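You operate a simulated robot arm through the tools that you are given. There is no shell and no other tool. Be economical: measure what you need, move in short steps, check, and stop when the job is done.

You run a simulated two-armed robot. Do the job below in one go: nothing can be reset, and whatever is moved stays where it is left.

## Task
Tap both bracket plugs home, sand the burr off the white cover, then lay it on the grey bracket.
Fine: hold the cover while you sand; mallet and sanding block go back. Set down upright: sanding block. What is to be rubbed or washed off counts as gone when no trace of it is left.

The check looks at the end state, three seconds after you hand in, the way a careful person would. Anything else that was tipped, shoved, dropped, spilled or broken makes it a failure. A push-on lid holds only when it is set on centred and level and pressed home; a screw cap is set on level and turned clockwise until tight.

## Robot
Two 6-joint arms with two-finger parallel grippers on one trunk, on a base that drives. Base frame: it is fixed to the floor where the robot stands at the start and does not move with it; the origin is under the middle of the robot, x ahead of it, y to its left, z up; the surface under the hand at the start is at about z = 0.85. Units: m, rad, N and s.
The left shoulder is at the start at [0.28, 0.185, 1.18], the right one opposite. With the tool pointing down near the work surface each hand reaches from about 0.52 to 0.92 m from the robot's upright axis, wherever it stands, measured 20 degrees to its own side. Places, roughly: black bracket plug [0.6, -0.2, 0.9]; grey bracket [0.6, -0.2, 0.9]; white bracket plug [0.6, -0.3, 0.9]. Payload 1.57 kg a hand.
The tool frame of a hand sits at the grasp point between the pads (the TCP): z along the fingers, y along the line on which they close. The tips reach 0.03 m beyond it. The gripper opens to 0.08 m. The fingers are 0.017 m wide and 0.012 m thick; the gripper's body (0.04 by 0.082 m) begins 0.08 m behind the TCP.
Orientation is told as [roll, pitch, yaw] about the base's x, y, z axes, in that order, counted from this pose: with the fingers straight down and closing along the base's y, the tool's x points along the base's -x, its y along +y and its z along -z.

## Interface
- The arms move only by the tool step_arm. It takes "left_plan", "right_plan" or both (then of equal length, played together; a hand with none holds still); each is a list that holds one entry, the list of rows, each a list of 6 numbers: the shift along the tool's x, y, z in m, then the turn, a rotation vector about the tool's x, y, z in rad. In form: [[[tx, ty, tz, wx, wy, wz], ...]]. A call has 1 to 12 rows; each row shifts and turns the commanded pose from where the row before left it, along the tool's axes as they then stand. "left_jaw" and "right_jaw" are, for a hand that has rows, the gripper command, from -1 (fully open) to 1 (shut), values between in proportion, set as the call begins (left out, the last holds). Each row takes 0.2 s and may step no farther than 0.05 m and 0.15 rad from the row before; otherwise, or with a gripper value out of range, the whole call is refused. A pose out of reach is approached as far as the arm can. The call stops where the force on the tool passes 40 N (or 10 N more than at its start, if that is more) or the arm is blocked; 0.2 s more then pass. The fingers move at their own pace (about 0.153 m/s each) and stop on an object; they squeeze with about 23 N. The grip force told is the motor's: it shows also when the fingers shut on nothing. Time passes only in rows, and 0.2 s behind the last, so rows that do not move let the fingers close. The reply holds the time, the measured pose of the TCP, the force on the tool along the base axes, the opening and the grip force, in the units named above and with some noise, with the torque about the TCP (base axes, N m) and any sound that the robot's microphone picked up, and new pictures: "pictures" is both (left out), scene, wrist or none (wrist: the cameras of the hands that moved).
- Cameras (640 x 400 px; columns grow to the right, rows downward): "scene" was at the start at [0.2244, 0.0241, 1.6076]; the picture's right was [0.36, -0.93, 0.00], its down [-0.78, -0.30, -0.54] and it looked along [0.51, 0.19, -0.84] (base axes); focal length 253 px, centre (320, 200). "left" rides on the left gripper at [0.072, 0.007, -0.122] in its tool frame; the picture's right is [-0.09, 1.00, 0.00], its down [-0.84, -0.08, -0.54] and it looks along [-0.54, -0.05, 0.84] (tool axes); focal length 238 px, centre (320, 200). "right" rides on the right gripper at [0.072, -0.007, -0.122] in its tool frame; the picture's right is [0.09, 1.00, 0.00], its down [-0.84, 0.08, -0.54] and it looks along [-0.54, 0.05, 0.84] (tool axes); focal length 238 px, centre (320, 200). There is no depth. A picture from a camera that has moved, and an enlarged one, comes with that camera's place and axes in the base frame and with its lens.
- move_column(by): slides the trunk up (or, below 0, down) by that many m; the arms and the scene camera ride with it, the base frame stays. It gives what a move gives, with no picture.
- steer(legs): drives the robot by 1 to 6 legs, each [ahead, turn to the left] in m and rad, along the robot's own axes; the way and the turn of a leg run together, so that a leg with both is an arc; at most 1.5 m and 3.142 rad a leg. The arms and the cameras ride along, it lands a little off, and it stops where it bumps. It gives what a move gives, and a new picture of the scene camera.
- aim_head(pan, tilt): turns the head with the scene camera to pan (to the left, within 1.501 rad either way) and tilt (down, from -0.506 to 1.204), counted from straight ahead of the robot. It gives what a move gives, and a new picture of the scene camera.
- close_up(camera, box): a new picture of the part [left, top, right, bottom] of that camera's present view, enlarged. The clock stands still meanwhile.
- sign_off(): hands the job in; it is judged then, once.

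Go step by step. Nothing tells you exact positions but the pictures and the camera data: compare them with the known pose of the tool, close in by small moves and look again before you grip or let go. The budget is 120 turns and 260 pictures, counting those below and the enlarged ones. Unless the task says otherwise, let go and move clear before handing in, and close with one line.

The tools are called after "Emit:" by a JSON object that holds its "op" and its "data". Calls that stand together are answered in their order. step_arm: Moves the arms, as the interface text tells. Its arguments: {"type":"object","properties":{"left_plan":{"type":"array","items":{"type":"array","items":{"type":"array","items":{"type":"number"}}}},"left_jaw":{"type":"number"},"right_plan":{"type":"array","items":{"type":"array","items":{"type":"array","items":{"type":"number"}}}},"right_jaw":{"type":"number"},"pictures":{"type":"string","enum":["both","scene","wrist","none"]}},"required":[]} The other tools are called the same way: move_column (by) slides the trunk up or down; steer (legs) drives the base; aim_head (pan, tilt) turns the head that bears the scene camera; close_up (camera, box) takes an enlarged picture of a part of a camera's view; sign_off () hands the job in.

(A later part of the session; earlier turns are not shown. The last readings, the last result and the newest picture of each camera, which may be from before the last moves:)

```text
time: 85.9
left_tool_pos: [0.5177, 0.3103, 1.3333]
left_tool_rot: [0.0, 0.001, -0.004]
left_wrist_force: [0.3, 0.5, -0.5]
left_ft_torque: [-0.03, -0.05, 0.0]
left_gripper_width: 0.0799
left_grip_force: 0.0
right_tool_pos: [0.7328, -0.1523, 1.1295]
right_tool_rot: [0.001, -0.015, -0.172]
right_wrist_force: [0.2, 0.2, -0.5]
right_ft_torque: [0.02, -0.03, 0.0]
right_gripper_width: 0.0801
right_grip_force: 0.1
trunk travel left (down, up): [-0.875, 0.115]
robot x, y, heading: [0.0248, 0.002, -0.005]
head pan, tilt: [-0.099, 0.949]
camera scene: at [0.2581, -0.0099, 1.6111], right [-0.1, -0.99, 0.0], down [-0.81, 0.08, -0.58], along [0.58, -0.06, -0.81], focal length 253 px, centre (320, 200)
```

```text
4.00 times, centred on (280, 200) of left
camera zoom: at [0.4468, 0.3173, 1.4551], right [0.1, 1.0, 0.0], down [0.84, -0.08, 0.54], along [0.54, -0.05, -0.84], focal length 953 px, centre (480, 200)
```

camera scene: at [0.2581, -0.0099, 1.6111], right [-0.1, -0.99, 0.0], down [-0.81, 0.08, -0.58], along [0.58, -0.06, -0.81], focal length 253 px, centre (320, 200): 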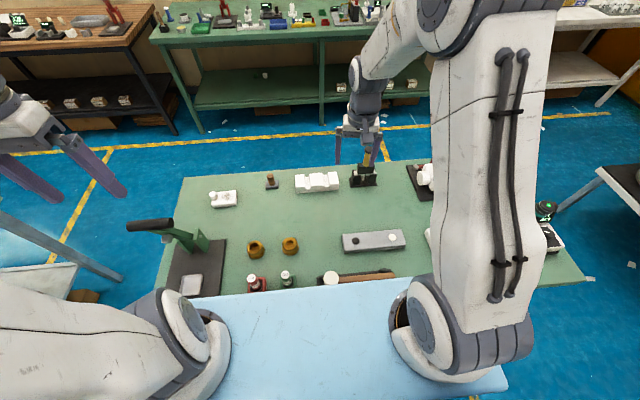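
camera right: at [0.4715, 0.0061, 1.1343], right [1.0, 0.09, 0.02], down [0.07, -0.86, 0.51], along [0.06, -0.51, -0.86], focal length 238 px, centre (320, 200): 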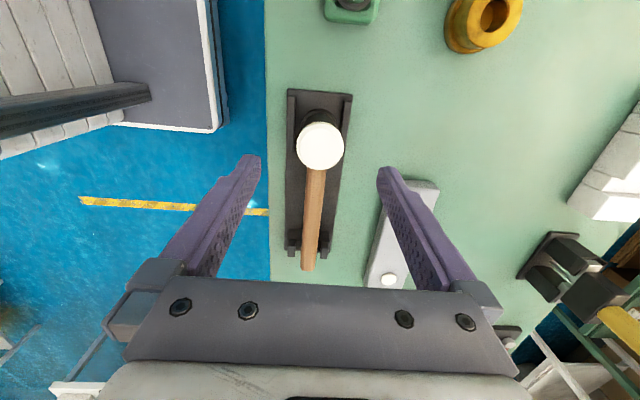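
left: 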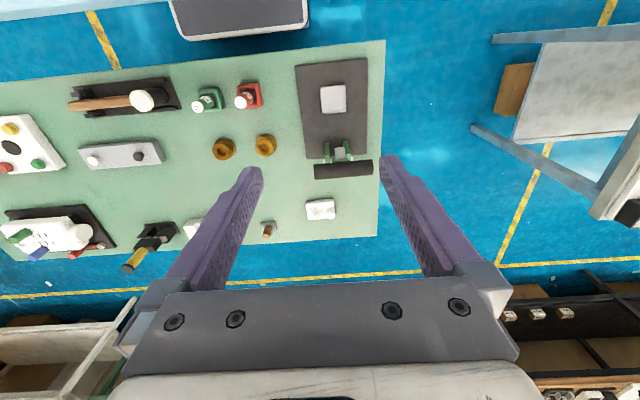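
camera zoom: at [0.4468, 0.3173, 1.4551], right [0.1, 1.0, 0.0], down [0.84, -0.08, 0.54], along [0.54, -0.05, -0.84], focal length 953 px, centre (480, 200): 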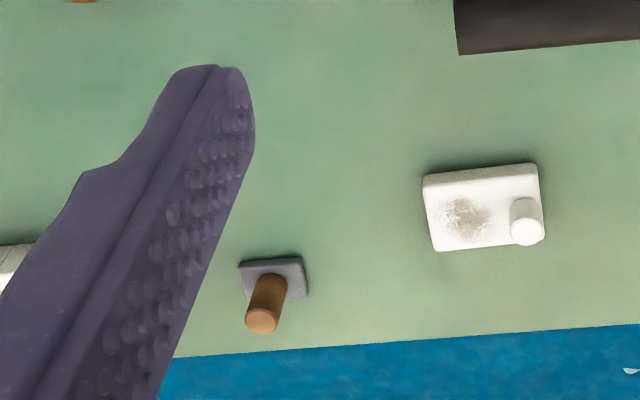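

The cover is about 84×60×20 mm, with its post at the +y end near (0.835, 0.313). The sanding block is at (0.885, 0.114). I'll bring the left hand over the post and turn it so the camera side faces away.

Emit:
{"op": "step_arm", "data": {"left_plan": [[[-0.045, 0, 0.02, 0, 0, 0], [-0.045, 0, 0.02, 0, 0, 0], [-0.045, 0, 0.02, 0, 0, 0], [-0.045, 0, 0.02, 0, 0, 0], [-0.045, 0, 0.02, 0, 0, 0], [-0.04, 0, 0.03, 0, 0, 0], [-0.04, 0, 0.03, 0, 0, 0], [0, 0, 0.04, 0, 0, 0], [0, 0, 0.04, 0, 0, 0], [0, 0, 0.04, 0, 0, 0]]], "left_jaw": -1, "pictures": "none"}}

Emit:
{"op": "step_arm", "data": {"left_plan": [[[0, 0, 0, 0, 0, 0.1309], [0, 0, 0, 0, 0, 0.1309], [0, 0, 0, 0, 0, 0.1309], [0, 0, 0, 0, 0, 0.1309], [0, 0, 0, 0, 0, 0.1309], [0, 0, 0, 0, 0, 0.1309], [0, 0, 0, 0, 0, 0.1309], [0, 0, 0, 0, 0, 0.1309], [0, 0, 0, 0, 0, 0.1309], [0, 0, 0, 0, 0, 0.1309], [0, 0, 0, 0, 0, 0.1309], [0, 0, 0, 0, 0, 0.1309]]], "pictures": "both"}}

```text
time: 88.1
left_tool_pos: [0.8231, 0.3092, 1.0518]
left_tool_rot: [0.001, 0.0, -0.003]
left_wrist_force: [-0.2, 0.4, -0.1]
left_ft_torque: [-0.03, -0.01, 0.01]
left_gripper_width: 0.0803
left_grip_force: 0.0
right_tool_pos: [0.7321, -0.1533, 1.13]
right_tool_rot: [0.002, -0.012, -0.171]
right_wrist_force: [0.6, -0.1, -0.4]
right_ft_torque: [-0.03, -0.01, 0.0]
right_gripper_width: 0.0799
right_grip_force: 0.0
trunk travel left (down, up): [-0.875, 0.115]
robot x, y, heading: [0.0273, -0.0016, 0.002]
head pan, tilt: [-0.099, 0.949]
```

```text
time: 90.7
left_tool_pos: [0.824, 0.3098, 1.051]
left_tool_rot: [-0.002, 0.001, -1.577]
left_wrist_force: [0.4, -1.0, 0.6]
left_ft_torque: [0.02, -0.02, -0.04]
left_gripper_width: 0.0801
left_grip_force: 0.0
right_tool_pos: [0.7323, -0.1535, 1.1293]
right_tool_rot: [0.003, -0.013, -0.171]
right_wrist_force: [-0.6, 0.7, 0.1]
right_ft_torque: [-0.02, -0.01, 0.01]
right_gripper_width: 0.08
right_grip_force: 0.1
trunk travel left (down, up): [-0.875, 0.115]
robot x, y, heading: [0.025, 0.0016, -0.003]
head pan, tilt: [-0.099, 0.949]
camera scene: at [0.2584, -0.0099, 1.6111], right [-0.1, -0.99, 0.0], down [-0.81, 0.08, -0.58], along [0.58, -0.06, -0.81], focal length 253 px, centre (320, 200)
camera left: at [0.8307, 0.3811, 1.1743], right [1.0, -0.1, 0.0], down [-0.08, -0.84, 0.54], along [-0.05, -0.54, -0.84], focal length 238 px, centre (320, 200)
```

scene: 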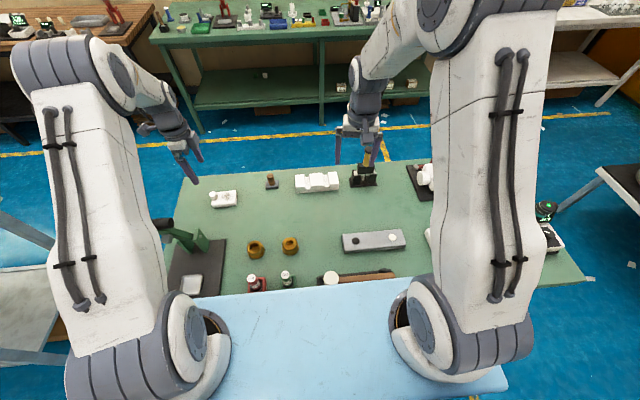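
left: 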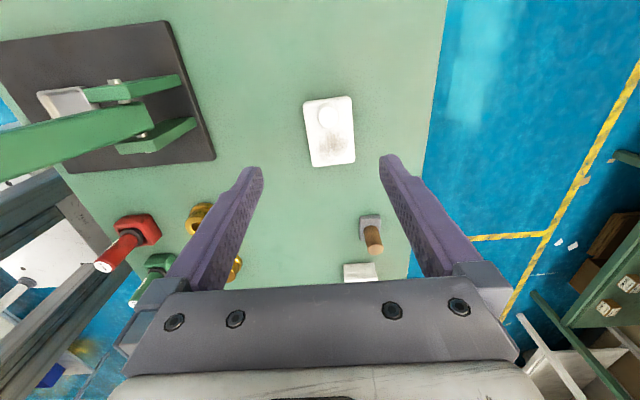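

Emit:
{"op": "close_up", "data": {"camera": "left", "box": [280, 80, 376, 180]}}

```text
4.00 times, centred on (328, 130) of left
camera zoom: at [0.8307, 0.3811, 1.1743], right [1.0, -0.1, 0.0], down [-0.08, -0.84, 0.54], along [-0.05, -0.54, -0.84], focal length 953 px, centre (288, 480)
```

zoom: 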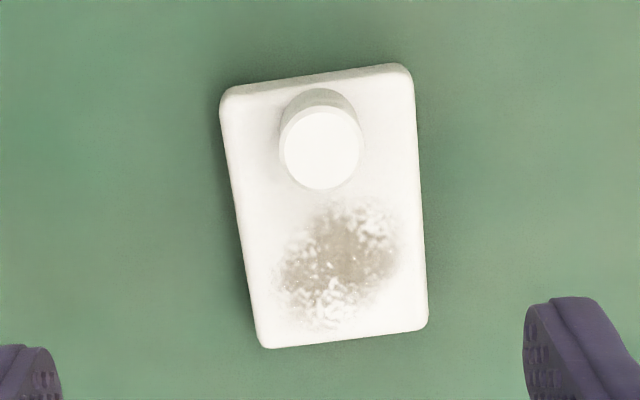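

Emit:
{"op": "step_arm", "data": {"left_plan": [[[0.0055, 0.0097, 0.03, 0, 0, 0], [0, 0, 0.035, 0, 0, 0], [0, 0, 0.035, 0, 0, 0], [0, 0, 0, 0, 0, 0]]], "pictures": "wrist"}}

Emit:
{"op": "close_up", "data": {"camera": "scene", "box": [170, 165, 266, 225]}}

```text
time: 91.7
left_tool_pos: [0.8333, 0.3128, 0.953]
left_tool_rot: [0.0, 0.0, -1.575]
left_wrist_force: [0.6, -0.6, -0.2]
left_ft_torque: [0.02, 0.02, 0.02]
left_gripper_width: 0.0801
left_grip_force: 0.1
right_tool_pos: [0.733, -0.1524, 1.129]
right_tool_rot: [0.0, -0.012, -0.17]
right_wrist_force: [0.3, -0.2, 0.4]
right_ft_torque: [-0.01, 0.03, 0.03]
right_gripper_width: 0.08
right_grip_force: 0.1
trunk travel left (down, up): [-0.875, 0.115]
robot x, y, heading: [0.0281, -0.002, -0.005]
head pan, tilt: [-0.099, 0.949]
camera left: at [0.8404, 0.3861, 1.0743], right [1.0, -0.1, 0.0], down [-0.08, -0.84, 0.54], along [-0.05, -0.54, -0.84], focal length 238 px, centre (320, 200)
```

left: 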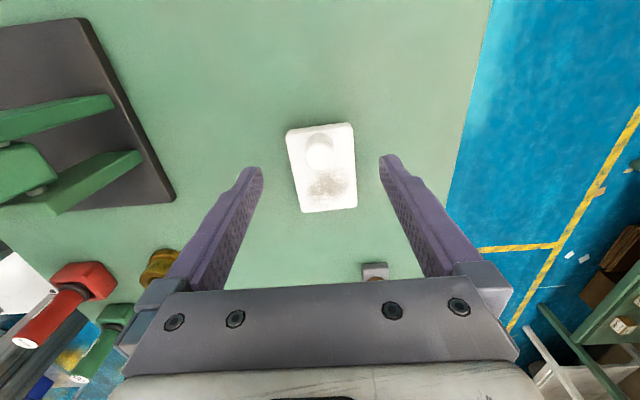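

```text
6.67 times, centred on (218, 195) of scene
camera zoom: at [0.2586, -0.0099, 1.611], right [-0.1, -0.99, 0.0], down [-0.81, 0.08, -0.58], along [0.58, -0.06, -0.81], focal length 1686 px, centre (1000, 233)
```

zoom: 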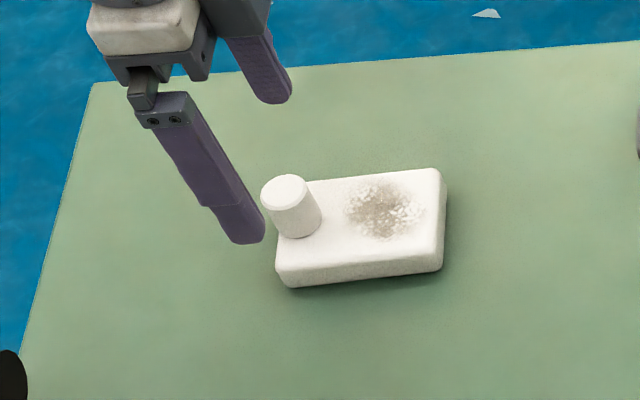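

Emit:
{"op": "close_up", "data": {"camera": "left", "box": [260, 100, 388, 220]}}

```text
3.33 times, centred on (324, 160) of left
camera zoom: at [0.8404, 0.3861, 1.0743], right [1.0, -0.1, 0.0], down [-0.08, -0.84, 0.54], along [-0.05, -0.54, -0.84], focal length 794 px, centre (307, 333)
```

zoom: 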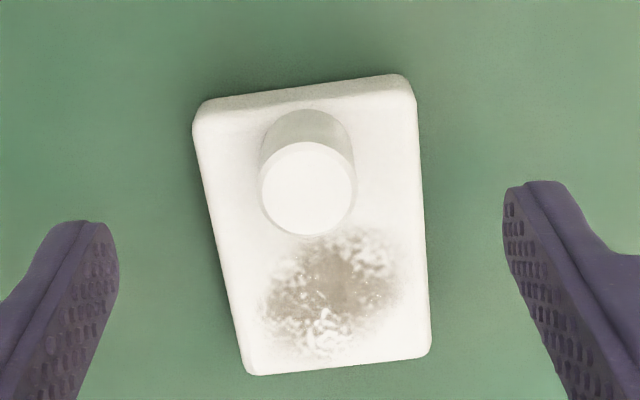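

The hand is centred over the post, so I'll descend to just above the cover's top face and close.

Emit:
{"op": "step_arm", "data": {"left_plan": [[[0, 0, 0.025, 0, 0, 0], [0, 0, 0.024, 0, 0, 0], [0, 0, 0, 0, 0, 0]]], "pictures": "none"}}

Emit:
{"op": "close_up", "data": {"camera": "scene", "box": [170, 165, 266, 225]}}

```text
time: 92.5
left_tool_pos: [0.8323, 0.3138, 0.9032]
left_tool_rot: [0.001, 0.0, -1.574]
left_wrist_force: [0.3, 0.0, -0.2]
left_ft_torque: [0.01, 0.0, -0.03]
left_gripper_width: 0.0799
left_grip_force: 0.2
right_tool_pos: [0.7336, -0.1529, 1.1292]
right_tool_rot: [0.002, -0.014, -0.171]
right_wrist_force: [0.4, -0.5, -0.1]
right_ft_torque: [-0.01, 0.01, 0.03]
right_gripper_width: 0.0799
right_grip_force: 0.1
trunk travel left (down, up): [-0.875, 0.115]
robot x, y, heading: [0.0257, -0.003, -0.002]
head pan, tilt: [-0.099, 0.949]
```

```text
6.67 times, centred on (218, 195) of scene
camera zoom: at [0.2586, -0.0099, 1.611], right [-0.1, -0.99, 0.0], down [-0.81, 0.08, -0.58], along [0.58, -0.06, -0.81], focal length 1686 px, centre (1000, 233)
```

zoom: 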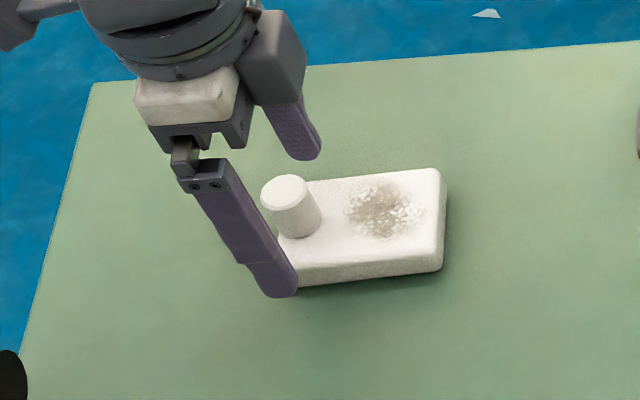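

Emit:
{"op": "step_arm", "data": {"left_plan": [[[0, 0, 0, 0, 0, 0], [0, 0, 0, 0, 0, 0], [0, 0, 0, 0, 0, 0]]], "left_jaw": 1, "pictures": "wrist"}}

Emit:
{"op": "close_up", "data": {"camera": "scene", "box": [170, 165, 266, 225]}}

```text
time: 93.3
left_tool_pos: [0.8325, 0.3134, 0.9041]
left_tool_rot: [-0.002, 0.0, -1.574]
left_wrist_force: [0.5, -0.6, -0.2]
left_ft_torque: [0.01, 0.0, 0.01]
left_gripper_width: 0.0229
left_grip_force: 22.6
right_tool_pos: [0.7335, -0.1538, 1.1304]
right_tool_rot: [0.002, -0.014, -0.171]
right_wrist_force: [-0.9, -0.4, -0.3]
right_ft_torque: [0.01, 0.0, -0.01]
right_gripper_width: 0.08
right_grip_force: 0.1
trunk travel left (down, up): [-0.875, 0.115]
robot x, y, heading: [0.0305, -0.0023, -0.003]
head pan, tilt: [-0.099, 0.949]
camera left: at [0.8401, 0.3864, 1.0259], right [1.0, -0.1, 0.0], down [-0.08, -0.84, 0.54], along [-0.05, -0.54, -0.84], focal length 238 px, centre (320, 200)
```

left: 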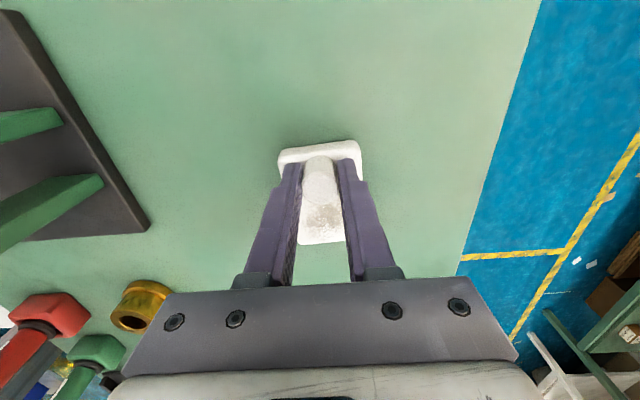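

```text
6.67 times, centred on (218, 195) of scene
camera zoom: at [0.2584, -0.0099, 1.6111], right [-0.1, -0.99, 0.0], down [-0.81, 0.08, -0.58], along [0.58, -0.06, -0.81], focal length 1686 px, centre (1000, 233)
```

zoom: 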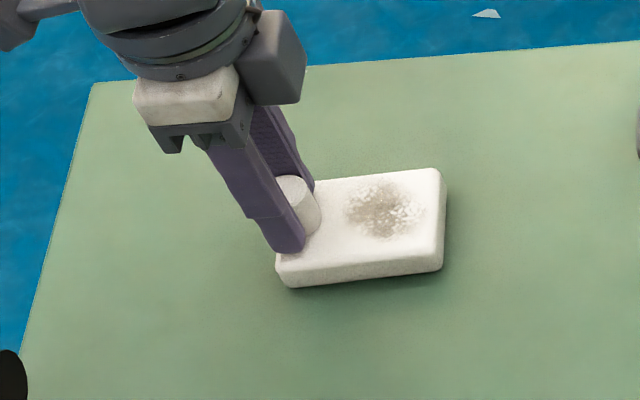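

The post is gripped. I'll lift the cover and carry it to a free area at about (0.74, 0.115), where the right hand can reach it.

Emit:
{"op": "step_arm", "data": {"left_plan": [[[0, 0, -0.03, 0, 0, 0], [0, 0, -0.03, 0, 0, 0], [-0.04, -0.0185, 0, 0, 0, 0], [-0.04, -0.0185, 0, 0, 0, 0], [-0.04, -0.0185, 0, 0, 0, 0], [-0.04, -0.0185, 0, 0, 0, 0], [-0.038, -0.0185, 0, 0, 0, 0.045], [0, 0, 0.03, 0, 0, 0], [0, 0, 0, 0, 0, 0]]], "pictures": "both"}}

Emit:
{"op": "close_up", "data": {"camera": "scene", "box": [220, 170, 348, 250]}}

```text
time: 95.3
left_tool_pos: [0.7398, 0.1163, 0.9327]
left_tool_rot: [-0.004, 0.0, -1.621]
left_wrist_force: [0.3, 0.0, -1.6]
left_ft_torque: [0.04, 0.01, -0.02]
left_gripper_width: 0.023
left_grip_force: 23.4
right_tool_pos: [0.733, -0.1528, 1.1288]
right_tool_rot: [0.002, -0.012, -0.172]
right_wrist_force: [0.4, -0.2, 0.2]
right_ft_torque: [-0.01, 0.0, 0.03]
right_gripper_width: 0.0798
right_grip_force: 0.1
trunk travel left (down, up): [-0.875, 0.115]
robot x, y, heading: [0.0263, -0.0038, -0.004]
head pan, tilt: [-0.099, 0.949]
camera scene: at [0.2588, -0.0099, 1.611], right [-0.1, -0.99, 0.0], down [-0.81, 0.08, -0.58], along [0.58, -0.06, -0.81], focal length 253 px, centre (320, 200)
camera left: at [0.7509, 0.1878, 1.0557], right [0.99, -0.14, 0.0], down [-0.12, -0.83, 0.54], along [-0.08, -0.54, -0.84], focal length 238 px, centre (320, 200)
```

scene: 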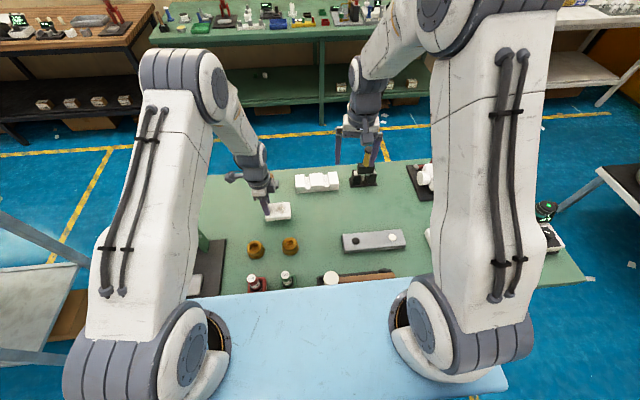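
left: 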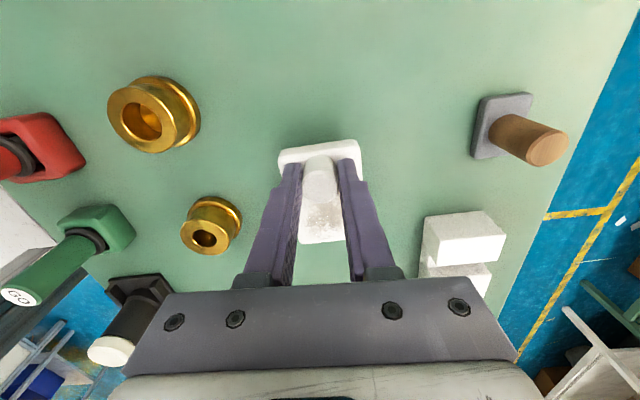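

```text
5.00 times, centred on (284, 210) of scene
camera zoom: at [0.2588, -0.0099, 1.611], right [-0.1, -0.99, 0.0], down [-0.81, 0.08, -0.58], along [0.58, -0.06, -0.81], focal length 1264 px, centre (500, 150)
```

zoom: 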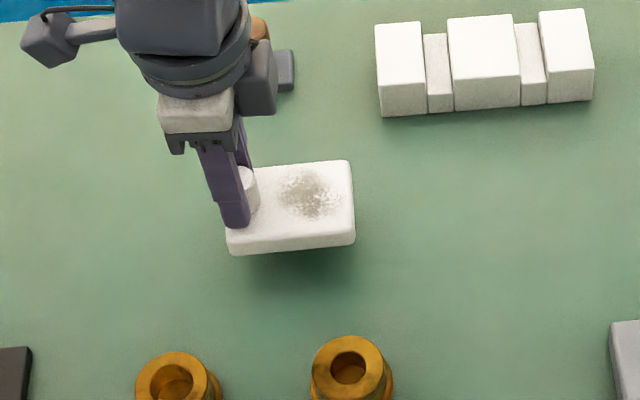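

The sanding block sits just behind the left hand. I'll move the left hand aside while the right hand fetches it, and turn the right hand on to yaw +90°.

Emit:
{"op": "step_arm", "data": {"left_plan": [[[0.02, 0, -0.03, 0, 0, 0], [0.03, -0.01, -0.03, 0, 0, 0], [0.04, -0.01, 0, 0, 0, 0], [0.04, -0.01, 0, 0, 0, 0], [0.04, 0, 0, 0, 0, 0], [0, 0, 0, 0, 0, 0], [0, 0, 0, 0, 0, 0], [0, 0, 0, 0, 0, 0], [0, 0, 0, 0, 0, 0], [0, 0, 0, 0, 0, 0], [0, 0, 0, 0, 0, 0], [0, 0, 0, 0, 0, 0]]], "right_plan": [[[0, 0, 0, 0, 0, -0.145], [0, 0, 0, 0, 0, -0.145], [0, 0, 0, 0, 0, -0.145], [0, 0, 0, 0, 0, -0.145], [0, 0, 0, 0, 0, -0.145], [0, 0, 0, 0, 0, -0.145], [0, 0, 0, 0, 0, -0.145], [0, 0, 0, 0, 0, -0.145], [0, 0, 0, 0, 0, -0.145], [0, 0, 0, 0, 0, -0.145], [0, 0, 0, 0, 0, -0.145], [0, 0, 0, 0, 0, -0.145]]], "pictures": "both"}}

```text
time: 97.9
left_tool_pos: [0.7189, 0.2886, 0.9928]
left_tool_rot: [-0.002, 0.001, -1.62]
left_wrist_force: [-0.1, -0.4, -0.6]
left_ft_torque: [0.03, -0.01, 0.01]
left_gripper_width: 0.0227
left_grip_force: 23.7
right_tool_pos: [0.7329, -0.1525, 1.1292]
right_tool_rot: [-0.013, -0.001, 1.572]
right_wrist_force: [-0.3, 1.1, -0.6]
right_ft_torque: [0.0, 0.02, 0.02]
right_gripper_width: 0.0799
right_grip_force: 0.0
trunk travel left (down, up): [-0.875, 0.115]
robot x, y, heading: [0.0276, -0.002, -0.004]
head pan, tilt: [-0.099, 0.949]
camera scene: at [0.2585, -0.0099, 1.611], right [-0.1, -0.99, 0.0], down [-0.81, 0.08, -0.58], along [0.58, -0.06, -0.81], focal length 253 px, centre (320, 200)
camera right: at [0.7382, -0.2241, 1.251], right [-1.0, -0.09, -0.01], down [-0.09, 0.84, 0.54], along [-0.04, 0.54, -0.84], focal length 238 px, centre (320, 200)
camera left: at [0.7294, 0.3602, 1.1151], right [0.99, -0.14, 0.0], down [-0.12, -0.83, 0.54], along [-0.08, -0.54, -0.84], focal length 238 px, centre (320, 200)
```

scene: 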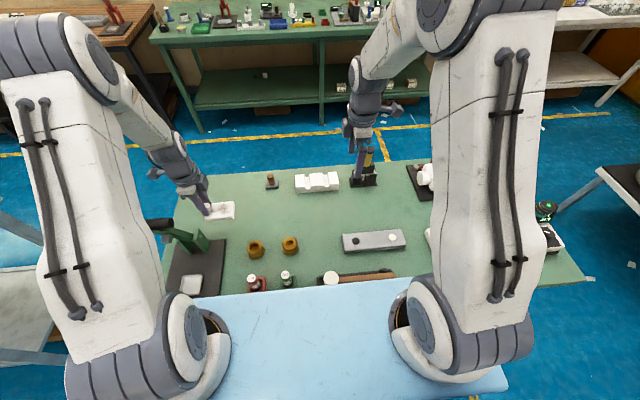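
right: 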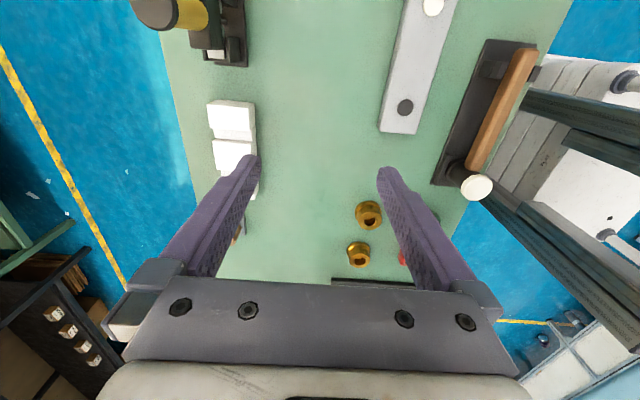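
left: 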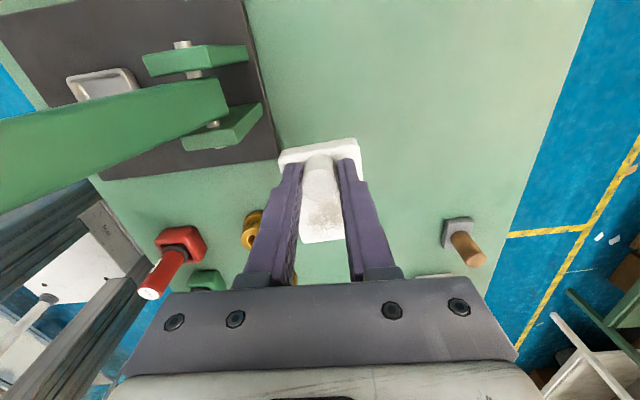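

Emit:
{"op": "step_arm", "data": {"right_plan": [[[-0.04, -0.022, 0, 0, 0, 0], [-0.04, -0.022, 0, 0, 0, 0], [-0.04, -0.022, 0, 0, 0, 0], [-0.04, -0.022, 0, 0, 0, 0], [-0.04, -0.022, 0.02, 0, 0, 0], [-0.04, -0.022, 0.02, 0, 0, 0], [-0.026, -0.02, 0.03, 0, 0, 0], [0, 0, 0.04, 0, 0, 0], [0, 0, 0, 0, -0.125, 0], [0, 0, 0, 0, -0.125, 0], [0, 0, 0, 0, 0, 0]]], "pictures": "both"}}

Emit:
{"op": "close_up", "data": {"camera": "scene", "box": [230, 140, 326, 200]}}

```text
time: 100.3
left_tool_pos: [0.7178, 0.2881, 0.9934]
left_tool_rot: [0.0, 0.0, -1.62]
left_wrist_force: [0.4, 0.6, -0.8]
left_ft_torque: [0.07, 0.01, 0.03]
left_gripper_width: 0.0226
left_grip_force: 22.9
right_tool_pos: [0.8626, 0.1003, 1.0223]
right_tool_rot: [-0.012, -0.251, 1.573]
right_wrist_force: [1.3, 0.5, 0.9]
right_ft_torque: [-0.02, 0.03, -0.01]
right_gripper_width: 0.08
right_grip_force: 0.2
right hand out of reach, approached as far as the arm can: row 7
trunk travel left (down, up): [-0.875, 0.115]
robot x, y, heading: [0.0269, -0.0017, -0.004]
head pan, tilt: [-0.099, 0.949]
camera scene: at [0.2584, -0.01, 1.611], right [-0.1, -0.99, 0.0], down [-0.81, 0.08, -0.58], along [0.58, -0.06, -0.81], focal length 253 px, centre (320, 200)
camera right: at [0.8671, 0.0011, 1.1219], right [-1.0, -0.09, -0.04], down [-0.09, 0.68, 0.73], along [-0.04, 0.73, -0.68], focal length 238 px, centre (320, 200)
```

scene: 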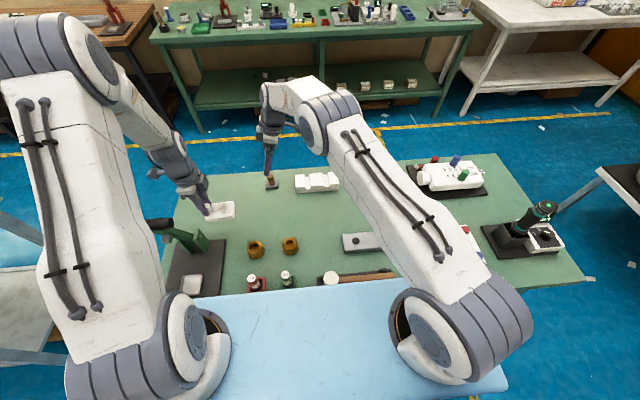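
right: 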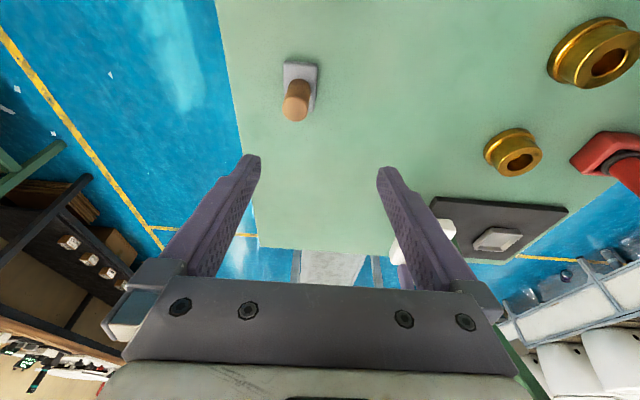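

```text
6.67 times, centred on (278, 170) of scene
camera zoom: at [0.2584, -0.01, 1.611], right [-0.1, -0.99, 0.0], down [-0.81, 0.08, -0.58], along [0.58, -0.06, -0.81], focal length 1686 px, centre (600, 400)
```

zoom: 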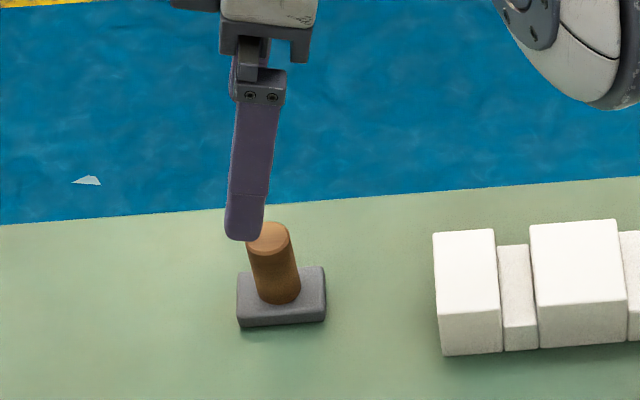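

The sanding block is about 2 cm beyond reach, so I'll drive 0.04 m ahead.

Emit:
{"op": "steer", "data": {"legs": [[0.04, 0]]}}

```text
time: 101.2
left_tool_pos: [0.759, 0.288, 0.9923]
left_tool_rot: [0.0, 0.001, -1.619]
left_wrist_force: [-0.4, -0.2, -2.0]
left_ft_torque: [-0.01, 0.01, 0.01]
left_gripper_width: 0.0229
left_grip_force: 23.0
right_tool_pos: [0.9029, 0.0998, 1.0218]
right_tool_rot: [-0.013, -0.25, 1.573]
right_wrist_force: [-0.8, -0.8, -0.1]
right_ft_torque: [0.0, 0.0, 0.01]
right_gripper_width: 0.0797
right_grip_force: 0.0
trunk travel left (down, up): [-0.875, 0.115]
robot x, y, heading: [0.064, 0.0017, -0.002]
head pan, tilt: [-0.099, 0.949]
camera scene: at [0.2986, -0.0101, 1.611], right [-0.1, -0.99, 0.0], down [-0.81, 0.08, -0.58], along [0.58, -0.06, -0.81], focal length 253 px, centre (320, 200)
```

scene: 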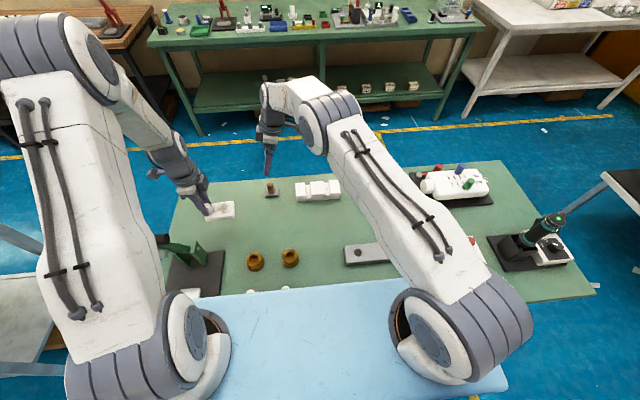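

Emit:
{"op": "step_arm", "data": {"right_plan": [[[0.0015, 0.0085, 0.021, 0, 0, 0], [0.0015, 0.0085, 0.021, 0, 0, 0], [0.0016, 0, 0.0208, 0, 0, 0], [0, 0, 0, 0, 0, 0]]], "pictures": "wrist"}}

Emit:
{"op": "close_up", "data": {"camera": "scene", "box": [230, 150, 326, 210]}}

Emit:
{"op": "close_up", "data": {"camera": "right", "box": [240, 60, 400, 160]}}

```text
time: 102.2
left_tool_pos: [0.7592, 0.2889, 0.9928]
left_tool_rot: [-0.002, 0.0, -1.619]
left_wrist_force: [-0.2, -0.2, -1.2]
left_ft_torque: [0.02, 0.0, -0.03]
left_gripper_width: 0.0227
left_grip_force: 23.4
right_tool_pos: [0.8861, 0.1111, 0.9591]
right_tool_rot: [-0.013, -0.25, 1.572]
right_wrist_force: [0.3, -0.4, -0.5]
right_ft_torque: [-0.01, -0.02, -0.02]
right_gripper_width: 0.0799
right_grip_force: 0.0
trunk travel left (down, up): [-0.875, 0.115]
robot x, y, heading: [0.0667, 0.0001, -0.003]
head pan, tilt: [-0.099, 0.949]
camera right: at [0.8912, 0.0124, 1.0588], right [-1.0, -0.09, -0.03], down [-0.09, 0.68, 0.73], along [-0.04, 0.73, -0.68], focal length 238 px, centre (320, 200)
```

right: 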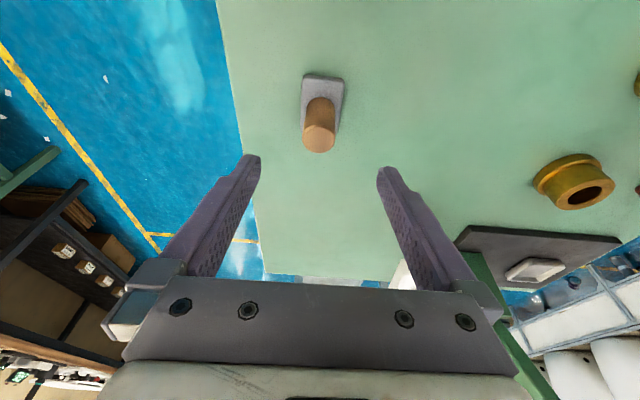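

```text
6.67 times, centred on (278, 180) of scene
camera zoom: at [0.2991, -0.01, 1.611], right [-0.1, -0.99, 0.0], down [-0.81, 0.08, -0.58], along [0.58, -0.06, -0.81], focal length 1686 px, centre (600, 333)
```

zoom: 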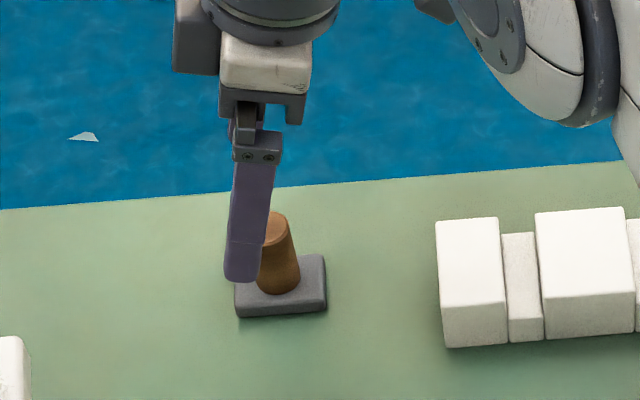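

```text
4.00 times, centred on (320, 110) of right
camera zoom: at [0.8912, 0.0124, 1.0588], right [-1.0, -0.09, -0.03], down [-0.09, 0.68, 0.73], along [-0.04, 0.73, -0.68], focal length 953 px, centre (320, 560)
```

zoom: 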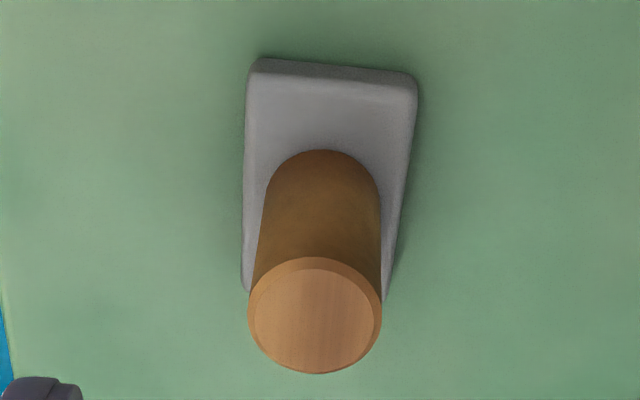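

Emit:
{"op": "step_arm", "data": {"right_plan": [[[0.0093, -0.0015, 0.0278, 0, 0, 0], [0.0093, -0.0015, 0.0278, 0, 0, 0], [0, 0, 0, 0, 0, 0]]], "pictures": "wrist"}}

Emit:
{"op": "close_up", "data": {"camera": "scene", "box": [230, 150, 326, 210]}}

```text
time: 103.0
left_tool_pos: [0.7575, 0.2885, 0.9931]
left_tool_rot: [-0.002, 0.001, -1.619]
left_wrist_force: [0.3, -0.2, -1.0]
left_ft_torque: [0.02, 0.02, 0.04]
left_gripper_width: 0.0227
left_grip_force: 23.3
right_tool_pos: [0.8899, 0.1069, 0.8995]
right_tool_rot: [-0.012, -0.25, 1.571]
right_wrist_force: [0.2, 0.7, 0.2]
right_ft_torque: [-0.02, -0.01, 0.03]
right_gripper_width: 0.0802
right_grip_force: 0.0
trunk travel left (down, up): [-0.875, 0.115]
robot x, y, heading: [0.0699, -0.001, -0.003]
head pan, tilt: [-0.099, 0.949]
camera right: at [0.8953, 0.0069, 1.0003], right [-1.0, -0.09, -0.03], down [-0.09, 0.68, 0.73], along [-0.04, 0.73, -0.68], focal length 238 px, centre (320, 200)
```

right: 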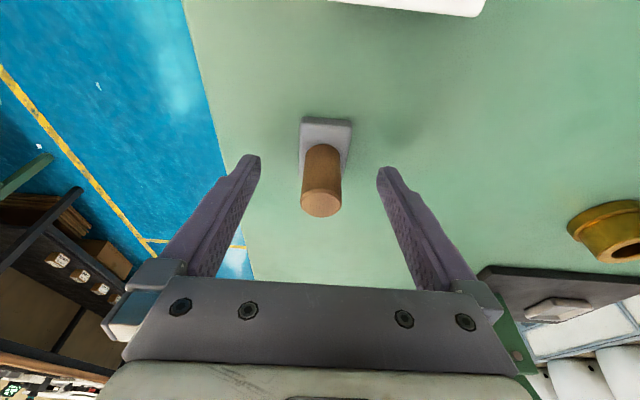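

```text
6.67 times, centred on (278, 180) of scene
camera zoom: at [0.2991, -0.0101, 1.611], right [-0.1, -0.99, 0.0], down [-0.81, 0.08, -0.58], along [0.58, -0.06, -0.81], focal length 1686 px, centre (600, 333)
```

zoom: 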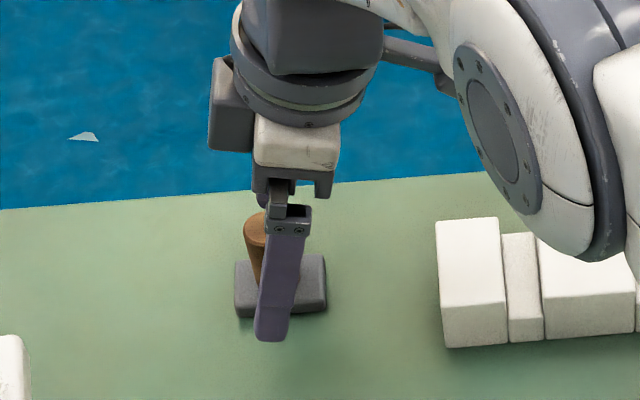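

Emit:
{"op": "step_arm", "data": {"right_plan": [[[0, 0, 0, 0, 0, 0], [0, 0, 0, 0, 0, 0], [0, 0, 0, 0, 0, 0]]], "right_jaw": 1, "pictures": "wrist"}}

Emit:
{"op": "close_up", "data": {"camera": "scene", "box": [230, 150, 326, 210]}}

```text
time: 103.8
left_tool_pos: [0.7582, 0.2885, 0.9918]
left_tool_rot: [-0.002, 0.0, -1.619]
left_wrist_force: [-0.8, 0.1, -1.2]
left_ft_torque: [0.01, -0.02, 0.01]
left_gripper_width: 0.0227
left_grip_force: 22.8
right_tool_pos: [0.8906, 0.1068, 0.8997]
right_tool_rot: [-0.013, -0.251, 1.573]
right_wrist_force: [0.0, 1.2, -0.2]
right_ft_torque: [0.02, -0.04, 0.01]
right_gripper_width: 0.0242
right_grip_force: 22.5
trunk travel left (down, up): [-0.875, 0.115]
robot x, y, heading: [0.07, -0.0038, -0.006]
head pan, tilt: [-0.099, 0.949]
camera right: at [0.8951, 0.007, 1.0005], right [-1.0, -0.09, -0.03], down [-0.09, 0.68, 0.73], along [-0.04, 0.73, -0.68], focal length 238 px, centre (320, 200)
```

right: 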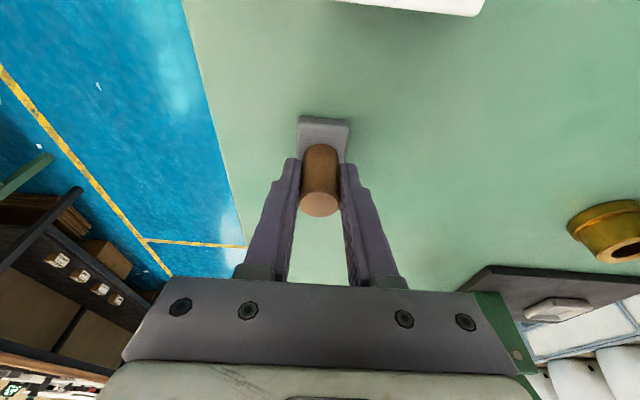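

```text
6.67 times, centred on (278, 180) of scene
camera zoom: at [0.2989, -0.01, 1.6111], right [-0.1, -0.99, 0.0], down [-0.81, 0.08, -0.58], along [0.58, -0.06, -0.81], focal length 1686 px, centre (600, 333)
```

zoom: 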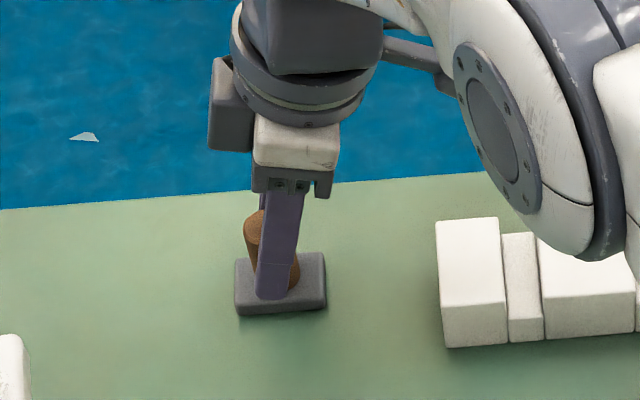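

The knob is gripped; the return pose is (0.890, 0.107, 0.900). I'll lift and bring it to the middle, staying on the right while the left hand puts the cover on the bench and holds it.

Emit:
{"op": "step_arm", "data": {"right_plan": [[[-0.0123, 0, -0.0485, 0, 0, 0], [-0.0123, 0, -0.0485, 0, 0, 0], [0, 0.045, 0, 0, 0, 0], [0, 0.045, 0, 0, 0, 0], [0, 0.045, 0, 0, 0, 0], [0.0388, 0.008, -0.01, 0, 0, 0], [0.0388, 0.007, -0.01, 0, 0, 0], [0.0388, 0, -0.01, 0, 0, 0], [0.0388, 0, -0.01, 0, 0, 0], [0.03, 0, -0.0075, 0, 0, 0]]], "pictures": "none"}}

Emit:
{"op": "step_arm", "data": {"left_plan": [[[-0.035, -0.004, 0, 0, 0, 0], [-0.035, -0.004, 0, 0, 0, 0], [-0.035, -0.004, 0, 0, 0, 0], [-0.035, -0.004, 0, 0, 0, 0], [-0.034, -0.004, 0, 0, 0, 0], [0, 0, 0.03, 0, 0, 0], [0, 0, 0.03, 0, 0, 0], [0, 0, 0.018, 0, 0, 0], [0, 0, 0, 0, 0, 0]]], "pictures": "both"}}

Emit:
{"op": "close_up", "data": {"camera": "scene", "box": [230, 160, 390, 260]}}

```text
time: 106.0
left_tool_pos: [0.7581, 0.2877, 0.993]
left_tool_rot: [-0.002, 0.0, -1.621]
left_wrist_force: [0.5, -0.3, -1.8]
left_ft_torque: [0.04, 0.0, 0.0]
left_gripper_width: 0.0228
left_grip_force: 23.1
right_tool_pos: [0.7388, -0.0837, 1.0001]
right_tool_rot: [-0.011, -0.251, 1.572]
right_wrist_force: [-0.9, 0.1, -1.2]
right_ft_torque: [-0.02, 0.03, 0.02]
right_gripper_width: 0.0241
right_grip_force: 23.0
trunk travel left (down, up): [-0.875, 0.115]
robot x, y, heading: [0.0683, -0.0009, -0.005]
head pan, tilt: [-0.099, 0.949]
```

```text
time: 108.0
left_tool_pos: [0.7293, 0.1156, 0.9143]
left_tool_rot: [0.0, 0.001, -1.62]
left_wrist_force: [0.4, -0.1, -1.5]
left_ft_torque: [0.01, 0.05, 0.01]
left_gripper_width: 0.0229
left_grip_force: 22.3
right_tool_pos: [0.739, -0.0837, 1.0002]
right_tool_rot: [-0.012, -0.25, 1.572]
right_wrist_force: [0.6, 0.0, -1.9]
right_ft_torque: [-0.01, -0.02, -0.04]
right_gripper_width: 0.0237
right_grip_force: 22.9
trunk travel left (down, up): [-0.875, 0.115]
robot x, y, heading: [0.0708, -0.0029, 0.002]
head pan, tilt: [-0.099, 0.949]
camera scene: at [0.299, -0.0102, 1.611], right [-0.1, -0.99, 0.0], down [-0.81, 0.08, -0.58], along [0.58, -0.06, -0.81], focal length 253 px, centre (320, 200)
camera left: at [0.7415, 0.1872, 1.037], right [0.99, -0.14, 0.0], down [-0.12, -0.83, 0.54], along [-0.08, -0.54, -0.84], focal length 238 px, centre (320, 200)
```

scene: 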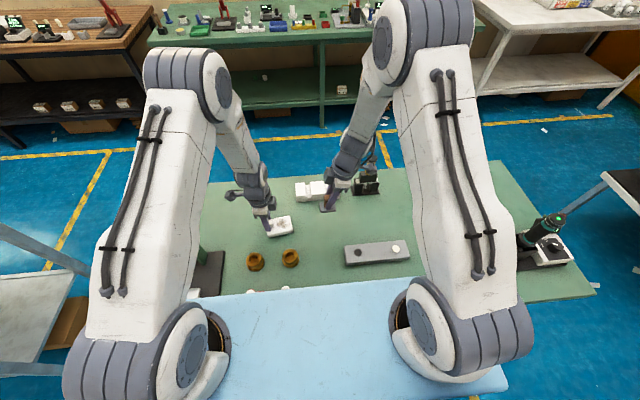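
left: 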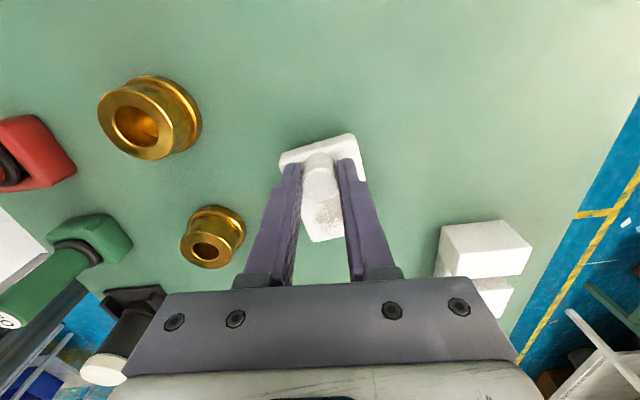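

```text
4.00 times, centred on (310, 210) of scene
camera zoom: at [0.299, -0.0102, 1.611], right [-0.1, -0.99, 0.0], down [-0.81, 0.08, -0.58], along [0.58, -0.06, -0.81], focal length 1012 px, centre (360, 160)
```

zoom: 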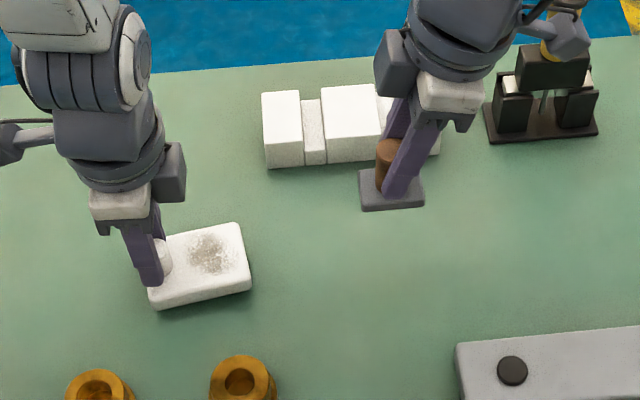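

Emit:
{"op": "step_arm", "data": {"left_plan": [[[0, 0, 0.006, 0, 0, 0], [0, 0, 0.005, 0, 0, 0], [0, 0, 0, 0, 0, 0]]], "pictures": "none"}}

Emit:
{"op": "close_up", "data": {"camera": "scene", "box": [250, 195, 330, 245]}}

```text
time: 108.8
left_tool_pos: [0.7304, 0.1147, 0.9041]
left_tool_rot: [-0.001, 0.0, -1.621]
left_wrist_force: [-2.5, 0.5, 18.9]
left_ft_torque: [-0.03, 0.09, -0.14]
left_gripper_width: 0.0229
left_grip_force: 23.1
right_tool_pos: [0.7378, -0.0838, 1.0]
right_tool_rot: [-0.012, -0.249, 1.572]
right_wrist_force: [0.0, -1.0, -2.0]
right_ft_torque: [-0.01, -0.04, 0.0]
right_gripper_width: 0.0238
right_grip_force: 22.9
trunk travel left (down, up): [-0.875, 0.115]
robot x, y, heading: [0.0662, 0.0005, -0.001]
head pan, tilt: [-0.099, 0.949]
```

```text
8.00 times, centred on (290, 220) of scene
camera zoom: at [0.298, -0.0103, 1.6114], right [-0.1, -0.99, 0.0], down [-0.81, 0.08, -0.58], along [0.58, -0.06, -0.81], focal length 2023 px, centre (560, 40)
```

zoom: 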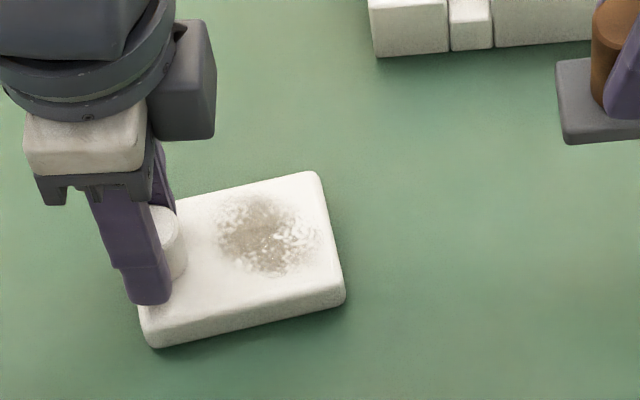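

The cover is held down firmly, with the burr centred at about (0.740, 0.070). I'll bring the sanding block over it.

Emit:
{"op": "step_arm", "data": {"right_plan": [[[-0.0373, -0.001, 0.0095, 0, 0, 0], [-0.0373, -0.001, 0.0095, 0, 0, 0], [-0.0373, 0, 0.0095, 0, 0, 0], [-0.0353, 0, 0.009, 0, 0, 0], [0.0087, 0, 0.0339, 0, 0, 0], [0.0074, 0, 0.029, 0, 0, 0], [0, 0, 0, 0, 0, 0]]], "pictures": "none"}}

Emit:
{"op": "close_up", "data": {"camera": "scene", "box": [240, 180, 336, 240]}}

```text
time: 109.8
left_tool_pos: [0.7299, 0.1178, 0.9026]
left_tool_rot: [-0.002, 0.0, -1.61]
left_wrist_force: [-2.4, 1.4, 9.5]
left_ft_torque: [0.13, 0.07, 0.0]
left_gripper_width: 0.0226
left_grip_force: 22.9
right_tool_pos: [0.7406, 0.0628, 0.9947]
right_tool_rot: [-0.011, -0.248, 1.572]
right_wrist_force: [-0.7, 0.6, -2.0]
right_ft_torque: [0.0, -0.02, -0.03]
right_gripper_width: 0.024
right_grip_force: 23.6
trunk travel left (down, up): [-0.875, 0.115]
robot x, y, heading: [0.0663, 0.0033, 0.001]
head pan, tilt: [-0.099, 0.949]
stopped in row 5 (right hand): the force on the tool passed its limit at 56 N (the readings are from after the stop); the commanded pose is now the measured one
```

```text
6.67 times, centred on (288, 210) of scene
camera zoom: at [0.2982, -0.0102, 1.611], right [-0.1, -0.99, 0.0], down [-0.81, 0.08, -0.58], along [0.58, -0.06, -0.81], focal length 1686 px, centre (533, 133)
```

zoom: 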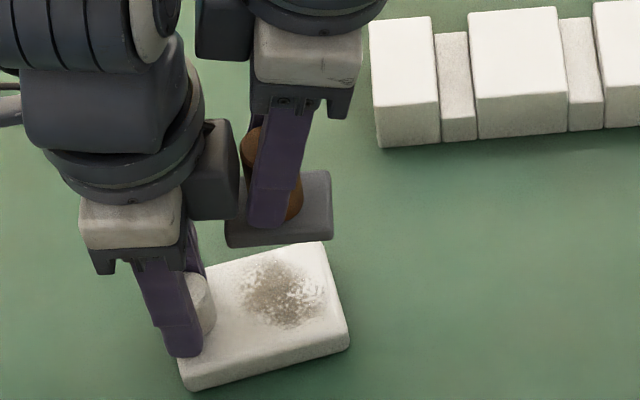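

The right hand hit the box on the inner side of the left gripper. I'll back the right hand off, then let the left hand release, lean 0.6 rad away and regrip the post.

Emit:
{"op": "step_arm", "data": {"right_plan": [[[0, 0, -0.01, 0, 0, 0], [0.0388, 0, -0.01, 0, 0, 0], [0.0388, 0, -0.01, 0, 0, 0], [0.0388, 0, -0.01, 0, 0, 0], [0, 0, 0, 0, 0, 0]]], "pictures": "none"}}

Emit:
{"op": "step_arm", "data": {"left_plan": [[[0, 0, -0.002, 0, 0, 0], [0, 0, 0, 0, 0, 0], [0, 0, 0, 0, 0, 0]]], "left_jaw": -0.4, "pictures": "none"}}

Emit:
{"op": "close_up", "data": {"camera": "scene", "box": [240, 180, 336, 240]}}

```text
time: 111.0
left_tool_pos: [0.73, 0.1185, 0.9031]
left_tool_rot: [-0.002, -0.001, -1.61]
left_wrist_force: [-2.0, 0.6, 11.6]
left_ft_torque: [0.02, 0.01, -0.01]
left_gripper_width: 0.0227
left_grip_force: 23.0
right_tool_pos: [0.7399, -0.0613, 1.007]
right_tool_rot: [-0.014, -0.25, 1.571]
right_wrist_force: [0.4, 0.2, -0.5]
right_ft_torque: [0.01, 0.01, -0.02]
right_gripper_width: 0.024
right_grip_force: 22.5
trunk travel left (down, up): [-0.875, 0.115]
robot x, y, heading: [0.065, 0.0008, -0.002]
head pan, tilt: [-0.099, 0.949]
```

```text
time: 111.8
left_tool_pos: [0.7303, 0.1187, 0.9045]
left_tool_rot: [-0.001, 0.001, -1.611]
left_wrist_force: [0.5, -0.7, 0.0]
left_ft_torque: [0.03, 0.01, -0.02]
left_gripper_width: 0.0559
left_grip_force: 0.0
right_tool_pos: [0.7403, -0.0615, 1.0071]
right_tool_rot: [-0.011, -0.248, 1.572]
right_wrist_force: [1.4, -0.1, -1.0]
right_ft_torque: [0.02, -0.02, 0.0]
right_gripper_width: 0.0237
right_grip_force: 23.1
trunk travel left (down, up): [-0.875, 0.115]
robot x, y, heading: [0.0678, -0.0028, -0.005]
head pan, tilt: [-0.099, 0.949]
```

```text
6.67 times, centred on (288, 210) of scene
camera zoom: at [0.299, -0.0102, 1.611], right [-0.1, -0.99, 0.0], down [-0.81, 0.08, -0.58], along [0.58, -0.06, -0.81], focal length 1686 px, centre (533, 133)
```

zoom: 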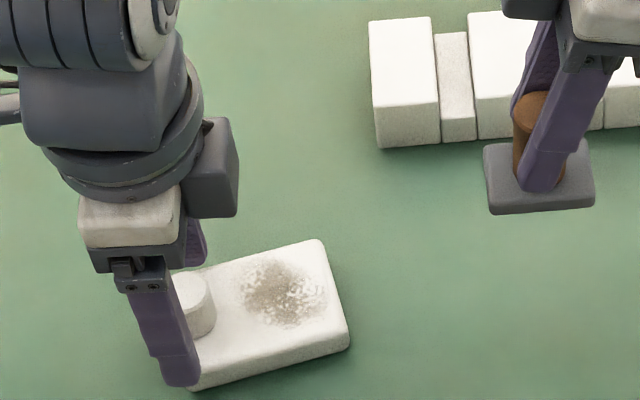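

Emit:
{"op": "step_arm", "data": {"left_plan": [[[0, 0, -0.002, 0, -0.12, 0], [0, 0, 0, 0, -0.12, 0], [0, 0, 0, 0, -0.12, 0], [0, 0, 0, 0, -0.12, 0], [0, 0, 0, 0, -0.12, 0], [0, 0, 0, 0, 0, 0]]], "pictures": "wrist"}}

Emit:
{"op": "close_up", "data": {"camera": "scene", "box": [240, 180, 336, 240]}}

```text
time: 113.2
left_tool_pos: [0.7312, 0.1197, 0.9072]
left_tool_rot: [-0.002, -0.603, -1.611]
left_wrist_force: [0.1, 0.2, 1.2]
left_ft_torque: [0.01, -0.04, 0.02]
left_gripper_width: 0.056
left_grip_force: 0.1
right_tool_pos: [0.7415, -0.0608, 1.0058]
right_tool_rot: [-0.011, -0.248, 1.57]
right_wrist_force: [0.4, 0.4, -1.2]
right_ft_torque: [-0.03, 0.02, -0.02]
right_gripper_width: 0.0238
right_grip_force: 22.9
trunk travel left (down, up): [-0.875, 0.115]
robot x, y, heading: [0.0661, -0.0014, 0.0]
head pan, tilt: [-0.099, 0.949]
camera left: at [0.7431, 0.2471, 0.9668], right [0.99, -0.12, 0.05], down [-0.09, -0.38, 0.92], along [-0.09, -0.92, -0.39], focal length 238 px, centre (320, 200)
```

left: 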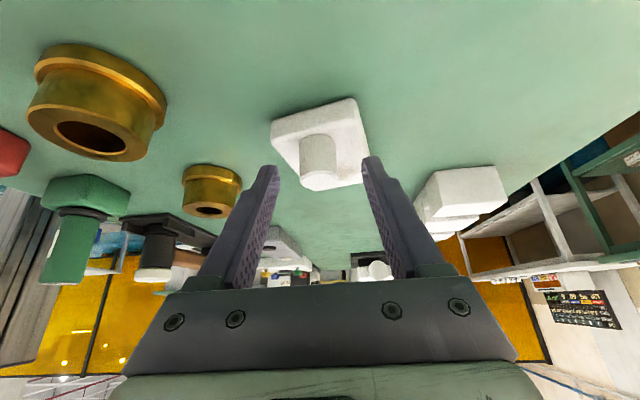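

```text
6.67 times, centred on (288, 210) of scene
camera zoom: at [0.2991, -0.01, 1.611], right [-0.1, -0.99, 0.0], down [-0.81, 0.08, -0.58], along [0.58, -0.06, -0.81], focal length 1686 px, centre (533, 133)
```

zoom: 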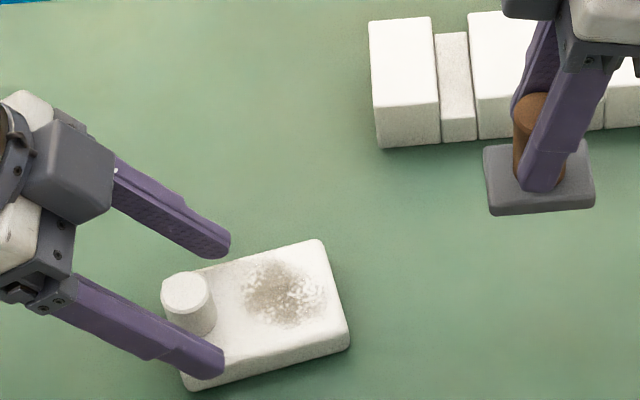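

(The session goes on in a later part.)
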